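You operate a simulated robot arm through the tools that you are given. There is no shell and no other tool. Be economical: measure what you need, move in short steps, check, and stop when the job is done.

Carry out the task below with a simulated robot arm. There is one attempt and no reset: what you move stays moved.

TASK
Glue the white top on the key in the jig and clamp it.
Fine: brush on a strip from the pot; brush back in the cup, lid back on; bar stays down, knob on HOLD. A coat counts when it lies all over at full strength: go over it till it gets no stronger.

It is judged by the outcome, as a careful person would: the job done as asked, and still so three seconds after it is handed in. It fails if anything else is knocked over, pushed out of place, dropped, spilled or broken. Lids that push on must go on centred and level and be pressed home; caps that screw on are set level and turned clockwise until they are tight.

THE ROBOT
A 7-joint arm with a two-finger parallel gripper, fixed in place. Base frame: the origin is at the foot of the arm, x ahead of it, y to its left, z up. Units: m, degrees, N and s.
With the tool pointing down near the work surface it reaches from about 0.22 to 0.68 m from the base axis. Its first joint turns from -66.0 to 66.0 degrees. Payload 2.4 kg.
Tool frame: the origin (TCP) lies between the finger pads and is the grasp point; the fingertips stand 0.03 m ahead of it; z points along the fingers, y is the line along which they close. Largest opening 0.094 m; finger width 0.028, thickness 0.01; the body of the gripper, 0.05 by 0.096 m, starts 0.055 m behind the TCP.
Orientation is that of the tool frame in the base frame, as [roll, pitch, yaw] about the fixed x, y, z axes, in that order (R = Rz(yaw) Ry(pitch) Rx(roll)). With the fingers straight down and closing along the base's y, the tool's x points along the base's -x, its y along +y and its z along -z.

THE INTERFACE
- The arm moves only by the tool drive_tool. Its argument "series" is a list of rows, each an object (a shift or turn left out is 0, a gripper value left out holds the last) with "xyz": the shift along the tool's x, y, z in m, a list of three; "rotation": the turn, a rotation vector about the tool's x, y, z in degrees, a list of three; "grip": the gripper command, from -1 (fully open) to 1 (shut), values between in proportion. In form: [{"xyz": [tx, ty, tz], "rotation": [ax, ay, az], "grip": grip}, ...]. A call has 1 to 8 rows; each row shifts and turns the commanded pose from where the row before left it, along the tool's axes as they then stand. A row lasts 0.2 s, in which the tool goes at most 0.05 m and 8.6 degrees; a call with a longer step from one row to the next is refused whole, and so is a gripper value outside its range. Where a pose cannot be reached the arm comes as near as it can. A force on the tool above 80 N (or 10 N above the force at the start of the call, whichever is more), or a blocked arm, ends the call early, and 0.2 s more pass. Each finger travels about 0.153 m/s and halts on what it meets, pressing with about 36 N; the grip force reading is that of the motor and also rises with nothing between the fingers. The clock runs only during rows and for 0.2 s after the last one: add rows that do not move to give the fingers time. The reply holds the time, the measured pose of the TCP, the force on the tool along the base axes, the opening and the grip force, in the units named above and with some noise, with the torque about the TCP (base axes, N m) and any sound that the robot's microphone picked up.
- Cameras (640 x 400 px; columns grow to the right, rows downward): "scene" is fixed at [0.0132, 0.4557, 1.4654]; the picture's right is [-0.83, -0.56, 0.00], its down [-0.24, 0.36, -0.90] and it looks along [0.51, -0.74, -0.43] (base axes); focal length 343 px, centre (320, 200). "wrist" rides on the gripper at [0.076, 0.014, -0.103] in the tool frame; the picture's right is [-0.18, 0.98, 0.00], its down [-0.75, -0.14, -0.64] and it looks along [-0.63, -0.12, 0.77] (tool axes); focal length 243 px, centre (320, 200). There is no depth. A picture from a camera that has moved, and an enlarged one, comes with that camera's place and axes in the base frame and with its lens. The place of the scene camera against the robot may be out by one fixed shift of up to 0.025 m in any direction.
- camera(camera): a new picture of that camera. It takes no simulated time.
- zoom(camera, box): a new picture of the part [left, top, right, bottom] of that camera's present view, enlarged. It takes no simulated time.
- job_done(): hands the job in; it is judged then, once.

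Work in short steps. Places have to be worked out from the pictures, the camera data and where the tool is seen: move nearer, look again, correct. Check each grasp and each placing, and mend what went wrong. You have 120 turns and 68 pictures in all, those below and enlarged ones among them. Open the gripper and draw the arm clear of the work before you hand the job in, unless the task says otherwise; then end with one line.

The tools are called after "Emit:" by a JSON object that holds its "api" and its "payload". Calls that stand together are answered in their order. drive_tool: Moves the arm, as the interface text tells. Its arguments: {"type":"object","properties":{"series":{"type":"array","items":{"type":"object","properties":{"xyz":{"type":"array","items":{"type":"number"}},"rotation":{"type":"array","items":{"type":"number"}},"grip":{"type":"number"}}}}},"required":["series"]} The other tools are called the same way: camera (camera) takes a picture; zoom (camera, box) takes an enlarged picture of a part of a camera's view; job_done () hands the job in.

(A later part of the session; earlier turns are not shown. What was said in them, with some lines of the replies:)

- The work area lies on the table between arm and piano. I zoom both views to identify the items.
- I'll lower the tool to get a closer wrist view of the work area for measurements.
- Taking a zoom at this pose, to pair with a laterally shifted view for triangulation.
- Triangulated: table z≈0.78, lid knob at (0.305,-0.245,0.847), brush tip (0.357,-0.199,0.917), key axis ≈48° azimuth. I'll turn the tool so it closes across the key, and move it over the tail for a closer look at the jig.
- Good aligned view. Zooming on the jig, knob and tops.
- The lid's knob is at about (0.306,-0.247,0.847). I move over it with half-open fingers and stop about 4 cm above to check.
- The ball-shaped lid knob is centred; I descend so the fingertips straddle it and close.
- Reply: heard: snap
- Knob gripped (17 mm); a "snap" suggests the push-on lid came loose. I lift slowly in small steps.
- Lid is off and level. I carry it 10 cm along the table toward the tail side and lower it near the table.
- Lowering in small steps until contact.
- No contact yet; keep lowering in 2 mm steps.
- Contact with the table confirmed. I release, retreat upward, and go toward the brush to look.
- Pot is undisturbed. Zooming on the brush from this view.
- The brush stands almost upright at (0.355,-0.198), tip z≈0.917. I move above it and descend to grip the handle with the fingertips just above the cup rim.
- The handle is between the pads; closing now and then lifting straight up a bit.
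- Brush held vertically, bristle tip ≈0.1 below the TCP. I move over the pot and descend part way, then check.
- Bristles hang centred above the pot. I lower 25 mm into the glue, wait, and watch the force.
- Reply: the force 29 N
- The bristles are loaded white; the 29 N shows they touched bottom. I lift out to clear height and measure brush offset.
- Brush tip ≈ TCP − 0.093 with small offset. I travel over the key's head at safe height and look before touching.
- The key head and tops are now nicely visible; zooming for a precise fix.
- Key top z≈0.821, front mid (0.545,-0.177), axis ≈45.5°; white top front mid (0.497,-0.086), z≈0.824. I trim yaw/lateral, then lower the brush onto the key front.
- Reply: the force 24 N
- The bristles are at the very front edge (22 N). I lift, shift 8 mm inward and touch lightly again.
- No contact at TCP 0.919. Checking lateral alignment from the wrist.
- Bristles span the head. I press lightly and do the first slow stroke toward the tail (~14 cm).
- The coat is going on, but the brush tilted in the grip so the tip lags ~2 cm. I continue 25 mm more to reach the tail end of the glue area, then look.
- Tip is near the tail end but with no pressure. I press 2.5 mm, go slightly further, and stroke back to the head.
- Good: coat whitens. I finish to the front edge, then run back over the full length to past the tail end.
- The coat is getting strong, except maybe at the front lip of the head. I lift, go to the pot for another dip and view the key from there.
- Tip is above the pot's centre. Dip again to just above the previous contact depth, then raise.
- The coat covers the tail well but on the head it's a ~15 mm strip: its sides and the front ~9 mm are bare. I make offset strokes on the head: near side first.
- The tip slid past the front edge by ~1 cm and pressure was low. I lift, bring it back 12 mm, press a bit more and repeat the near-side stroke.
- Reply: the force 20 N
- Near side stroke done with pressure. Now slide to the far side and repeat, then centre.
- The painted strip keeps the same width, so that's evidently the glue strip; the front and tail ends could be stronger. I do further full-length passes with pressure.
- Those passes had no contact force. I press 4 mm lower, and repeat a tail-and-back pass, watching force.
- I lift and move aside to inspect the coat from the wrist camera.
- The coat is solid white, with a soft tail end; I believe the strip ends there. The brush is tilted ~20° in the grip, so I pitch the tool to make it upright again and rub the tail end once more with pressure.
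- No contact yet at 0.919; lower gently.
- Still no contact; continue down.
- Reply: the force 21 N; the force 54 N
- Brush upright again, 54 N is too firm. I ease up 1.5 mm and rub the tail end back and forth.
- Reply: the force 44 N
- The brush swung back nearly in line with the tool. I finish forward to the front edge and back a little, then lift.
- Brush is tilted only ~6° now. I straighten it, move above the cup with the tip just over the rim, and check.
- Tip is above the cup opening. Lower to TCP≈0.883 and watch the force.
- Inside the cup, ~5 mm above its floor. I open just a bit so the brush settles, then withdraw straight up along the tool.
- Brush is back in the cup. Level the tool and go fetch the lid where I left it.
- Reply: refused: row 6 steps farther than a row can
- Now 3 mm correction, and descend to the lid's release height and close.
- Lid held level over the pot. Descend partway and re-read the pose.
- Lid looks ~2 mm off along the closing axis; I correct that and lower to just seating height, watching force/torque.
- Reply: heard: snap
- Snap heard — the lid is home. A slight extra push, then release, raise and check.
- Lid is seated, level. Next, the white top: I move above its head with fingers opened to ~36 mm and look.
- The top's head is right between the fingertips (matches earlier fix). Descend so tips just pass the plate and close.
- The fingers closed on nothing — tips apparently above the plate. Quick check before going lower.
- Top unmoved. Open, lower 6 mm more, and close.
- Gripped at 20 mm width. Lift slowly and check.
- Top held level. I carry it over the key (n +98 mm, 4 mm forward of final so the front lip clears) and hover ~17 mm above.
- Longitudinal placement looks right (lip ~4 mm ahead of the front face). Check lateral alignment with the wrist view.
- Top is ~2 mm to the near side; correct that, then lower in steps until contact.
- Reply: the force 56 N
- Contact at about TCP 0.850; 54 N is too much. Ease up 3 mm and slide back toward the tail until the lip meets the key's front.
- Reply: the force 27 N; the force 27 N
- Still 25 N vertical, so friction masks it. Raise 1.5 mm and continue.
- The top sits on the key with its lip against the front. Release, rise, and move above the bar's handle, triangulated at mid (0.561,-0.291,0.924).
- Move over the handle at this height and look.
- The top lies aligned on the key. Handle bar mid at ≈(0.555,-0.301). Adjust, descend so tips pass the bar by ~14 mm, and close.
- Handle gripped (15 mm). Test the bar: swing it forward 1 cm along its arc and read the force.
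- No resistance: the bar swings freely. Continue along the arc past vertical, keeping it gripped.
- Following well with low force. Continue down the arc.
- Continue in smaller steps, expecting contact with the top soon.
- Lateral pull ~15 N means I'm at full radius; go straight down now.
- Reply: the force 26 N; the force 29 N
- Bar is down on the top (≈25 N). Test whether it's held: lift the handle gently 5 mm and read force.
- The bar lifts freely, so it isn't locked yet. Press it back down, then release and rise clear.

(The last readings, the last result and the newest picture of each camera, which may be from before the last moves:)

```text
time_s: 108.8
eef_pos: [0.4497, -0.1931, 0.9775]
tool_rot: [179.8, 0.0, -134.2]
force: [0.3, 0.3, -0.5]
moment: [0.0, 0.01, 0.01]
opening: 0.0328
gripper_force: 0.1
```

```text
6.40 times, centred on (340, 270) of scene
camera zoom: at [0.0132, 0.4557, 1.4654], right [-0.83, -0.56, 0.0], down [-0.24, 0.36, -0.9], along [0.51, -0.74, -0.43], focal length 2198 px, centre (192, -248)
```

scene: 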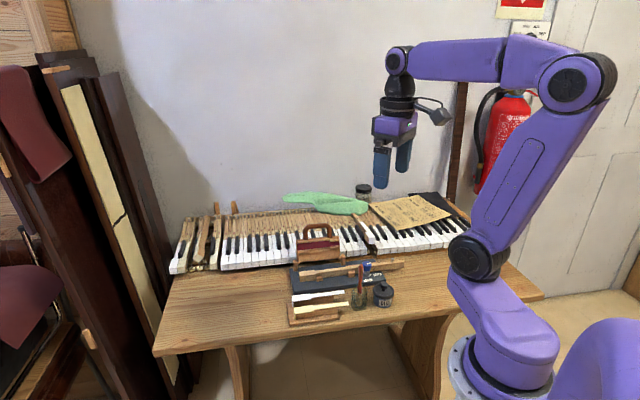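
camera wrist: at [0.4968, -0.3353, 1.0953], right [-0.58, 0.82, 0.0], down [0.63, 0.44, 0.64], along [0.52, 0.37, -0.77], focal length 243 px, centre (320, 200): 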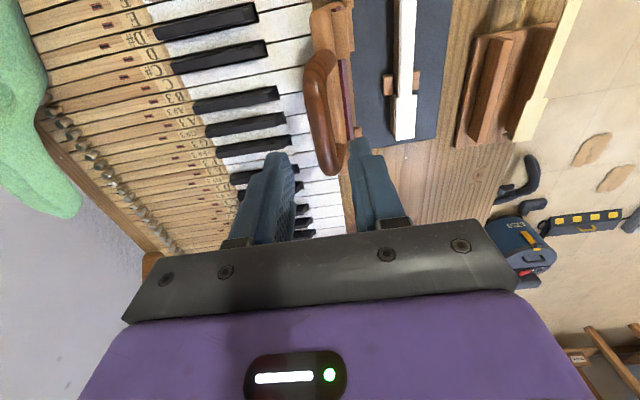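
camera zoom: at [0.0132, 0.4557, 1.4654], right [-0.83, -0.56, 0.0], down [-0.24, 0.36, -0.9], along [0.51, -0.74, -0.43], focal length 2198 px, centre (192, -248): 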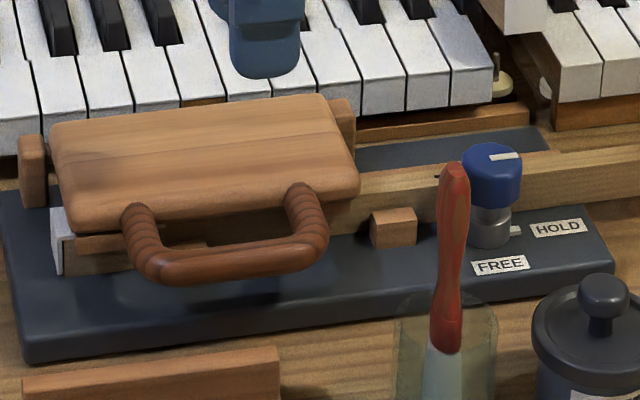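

Bar stays down. The knob (centre ≈(0.390,-0.3065), top z≈0.841) is next; I move over it with fingers at 50 mm and descend to just above its top, then to grip height.

Emit:
{"api": "drive_tool", "payload": {"series": [{"xyz": [0.041, -0.0121, 0], "grip": -0.06}, {"xyz": [0.041, -0.0121, 0]}, {"xyz": [0.0409, -0.012, 0]}, {"xyz": [0, 0, 0.045]}, {"xyz": [0, 0, 0.04]}, {}, {}]}}

```text
time_s: 110.4
eef_pos: [0.3894, -0.3072, 0.8918]
tool_rot: [179.9, 0.1, -134.2]
force: [-0.1, 0.1, -0.1]
moment: [-0.02, 0.0, 0.01]
opening: 0.0498
gripper_force: 0.0
```

Positioned. Descend to TCP 0.854 and close on the knob.

Emit:
{"api": "drive_tool", "payload": {"series": [{"xyz": [0, 0, 0.025]}, {"xyz": [0, 0, 0.0125]}, {}, {"grip": 0.3}, {"grip": 0.6}, {"grip": 1}, {"grip": 1}]}}

```text
time_s: 112.0
eef_pos: [0.392, -0.3078, 0.8561]
tool_rot: [179.9, 0.1, -134.2]
force: [1.4, -0.1, 0.2]
moment: [-0.02, -0.04, -0.01]
opening: 0.0282
gripper_force: 35.7
```

Knob gripped (28 mm). Turn 16° clockwise (toward FREE) and read torque.

Emit:
{"api": "drive_tool", "payload": {"series": [{"rotation": [0, 0, 8]}, {"rotation": [0, 0, 8]}, {}]}}

```text
time_s: 112.8
eef_pos: [0.3908, -0.3082, 0.8556]
tool_rot: [180.0, 0.1, -150.4]
force: [-1.4, -4.3, 11.6]
moment: [-0.24, 0.34, 0.01]
opening: 0.028
gripper_force: 35.9
```

It turns with nearly no torque. Continue and watch.

Emit:
{"api": "drive_tool", "payload": {"series": [{"rotation": [0, 0, 8]}, {"rotation": [0, 0, 8]}, {}]}}

```text
time_s: 113.6
eef_pos: [0.3921, -0.3085, 0.8555]
tool_rot: [-179.9, 0.1, -166.4]
force: [-7.0, -9.3, 22.0]
moment: [-0.11, -0.03, -0.02]
opening: 0.0279
gripper_force: 35.7
```

Vertical force grew to 22 N; relieve by 2 mm up and continue carefully.

Emit:
{"api": "drive_tool", "payload": {"series": [{"xyz": [0, 0, -0.002]}, {}]}}

Emit:
{"api": "drive_tool", "payload": {"series": [{"rotation": [0, 0, 8]}, {"rotation": [0, 0, 8]}, {}]}}

```text
time_s: 114.2
eef_pos: [0.391, -0.3056, 0.8555]
tool_rot: [179.6, -0.2, -166.1]
force: [-2.6, -7.3, -0.3]
moment: [0.24, -0.41, -0.01]
opening: 0.028
gripper_force: 35.9
```

```text
time_s: 115.0
eef_pos: [0.3896, -0.3067, 0.8558]
tool_rot: [179.7, -0.2, 177.6]
force: [-6.0, -0.9, -0.3]
moment: [0.11, 0.35, 0.02]
opening: 0.028
gripper_force: 36.5
```

Forces are fine now (48° turned). Continue to 90°.

Emit:
{"api": "drive_tool", "payload": {"series": [{"rotation": [0, 0, 8]}, {"rotation": [0, 0, 8]}, {"rotation": [0, 0, 8]}, {}]}}

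Emit:
{"api": "drive_tool", "payload": {"series": [{"rotation": [0, 0, 8]}, {"rotation": [0, 0, 8]}, {}]}}

Emit:
{"api": "zoom", "payload": {"camera": "scene", "box": [330, 235, 400, 295]}}

```text
time_s: 116.0
eef_pos: [0.3904, -0.3065, 0.8556]
tool_rot: [179.8, -0.2, 153.7]
force: [-9.3, 3.4, 0.6]
moment: [0.11, 0.26, -0.01]
opening: 0.028
gripper_force: 35.8
```

```text
time_s: 116.8
eef_pos: [0.391, -0.308, 0.8567]
tool_rot: [179.9, 0.0, 137.7]
force: [-4.9, -2.0, 0.3]
moment: [-0.11, -0.04, -0.02]
opening: 0.0278
gripper_force: 36.1
```

```text
6.67 times, centred on (365, 265) of scene
camera zoom: at [0.0133, 0.4555, 1.4655], right [-0.83, -0.56, 0.0], down [-0.24, 0.36, -0.9], along [0.51, -0.74, -0.43], focal length 2289 px, centre (20, -233)
```

zoom: 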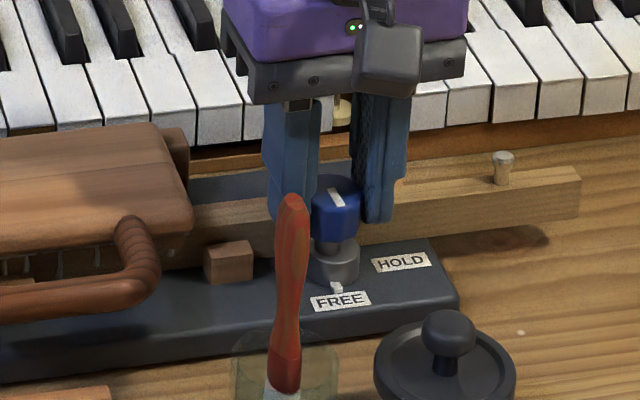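

Clear now: the pin on the shaft points at FREE, so it had been on HOLD before the bar was lowered. With the bar down, I turn it back counter-clockwise to HOLD.

Emit:
{"api": "drive_tool", "payload": {"series": [{"rotation": [0, 0, -8]}, {"rotation": [0, 0, -8]}, {"rotation": [0, 0, -8]}, {"rotation": [0, 0, -8]}, {"rotation": [0, 0, -8]}, {"rotation": [0, 0, -8]}, {}]}}

Emit:
{"api": "drive_tool", "payload": {"series": [{"rotation": [0, 0, -8]}, {"rotation": [0, 0, -8]}, {"rotation": [0, 0, -8]}, {"rotation": [0, 0, -8]}, {"rotation": [0, 0, -8]}, {}]}}

```text
time_s: 118.4
eef_pos: [0.3917, -0.3067, 0.8568]
tool_rot: [179.9, 0.0, -174.1]
force: [-5.5, -2.1, -0.3]
moment: [-0.02, -0.09, 0.01]
opening: 0.0279
gripper_force: 36.5
```

```text
time_s: 119.8
eef_pos: [0.3906, -0.3069, 0.857]
tool_rot: [179.8, 0.1, -134.2]
force: [-2.0, -1.0, 0.7]
moment: [0.23, -0.13, -0.11]
opening: 0.0282
gripper_force: 36.1
```

A stop torque begins (−0.11 N·m). Nudge 3° more to be sure it's against HOLD.

Emit:
{"api": "drive_tool", "payload": {"series": [{"rotation": [0, 0, -3]}, {}]}}

```text
time_s: 120.4
eef_pos: [0.3917, -0.306, 0.8563]
tool_rot: [180.0, 0.1, -131.1]
force: [-2.1, -1.1, 0.5]
moment: [0.11, -0.09, -0.2]
opening: 0.0281
gripper_force: 35.9
```

Knob is against its HOLD stop. Open, rise and draw clear, then a final look.

Emit:
{"api": "drive_tool", "payload": {"series": [{"grip": 0.2}, {"grip": -0.1}, {"grip": -0.1}, {"xyz": [0, 0, -0.04]}, {"xyz": [0, 0, -0.05]}, {"xyz": [0, 0, -0.05]}, {"xyz": [0, 0, -0.05]}, {}]}}

Emit:
{"api": "drive_tool", "payload": {"series": [{"xyz": [0.04, 0, 0]}, {"xyz": [0.04, 0, 0]}, {"xyz": [0.03, 0, -0.03]}, {}, {}]}}

Emit:
{"api": "zoom", "payload": {"camera": "scene", "box": [275, 230, 415, 320]}}

```text
time_s: 122.2
eef_pos: [0.3928, -0.3045, 1.0474]
tool_rot: [180.0, 0.1, -131.1]
force: [-0.4, 0.3, 0.1]
moment: [-0.06, -0.01, -0.02]
opening: 0.0518
gripper_force: 0.1
```

```text
time_s: 123.4
eef_pos: [0.3194, -0.3882, 1.0748]
tool_rot: [179.9, 0.0, -131.2]
force: [0.6, 0.0, -0.5]
moment: [-0.02, 0.03, 0.01]
opening: 0.0516
gripper_force: 0.0
```

```text
4.44 times, centred on (345, 275) of scene
camera zoom: at [0.0132, 0.4557, 1.4654], right [-0.83, -0.56, 0.0], down [-0.24, 0.36, -0.9], along [0.51, -0.74, -0.43], focal length 1526 px, centre (209, -133)
```

zoom: 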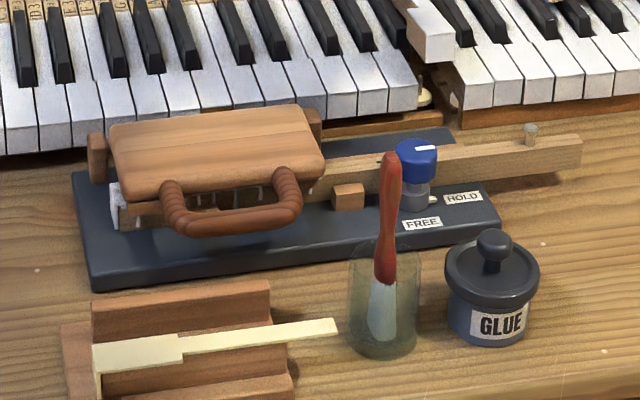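

The last picture shows the bar down on the top, the knob on HOLD, the brush in the cup and the lid seated. The arm is clear, so I hand in.

Emit:
{"api": "job_done", "payload": {}}

```text
The job is handed in.
```

The white top is glued on the key with the bar down, the knob on HOLD, the brush in the cup and the lid pressed on. I did not retest whether HOLD locks the bar. With the knob still on HOLD from the start, the lowered bar lifted freely, so I cycled it to FREE and back. The coat is a strip, leaving the sides of the key's wider front part and its last few millimetres bare; I took that strip as the glue area.
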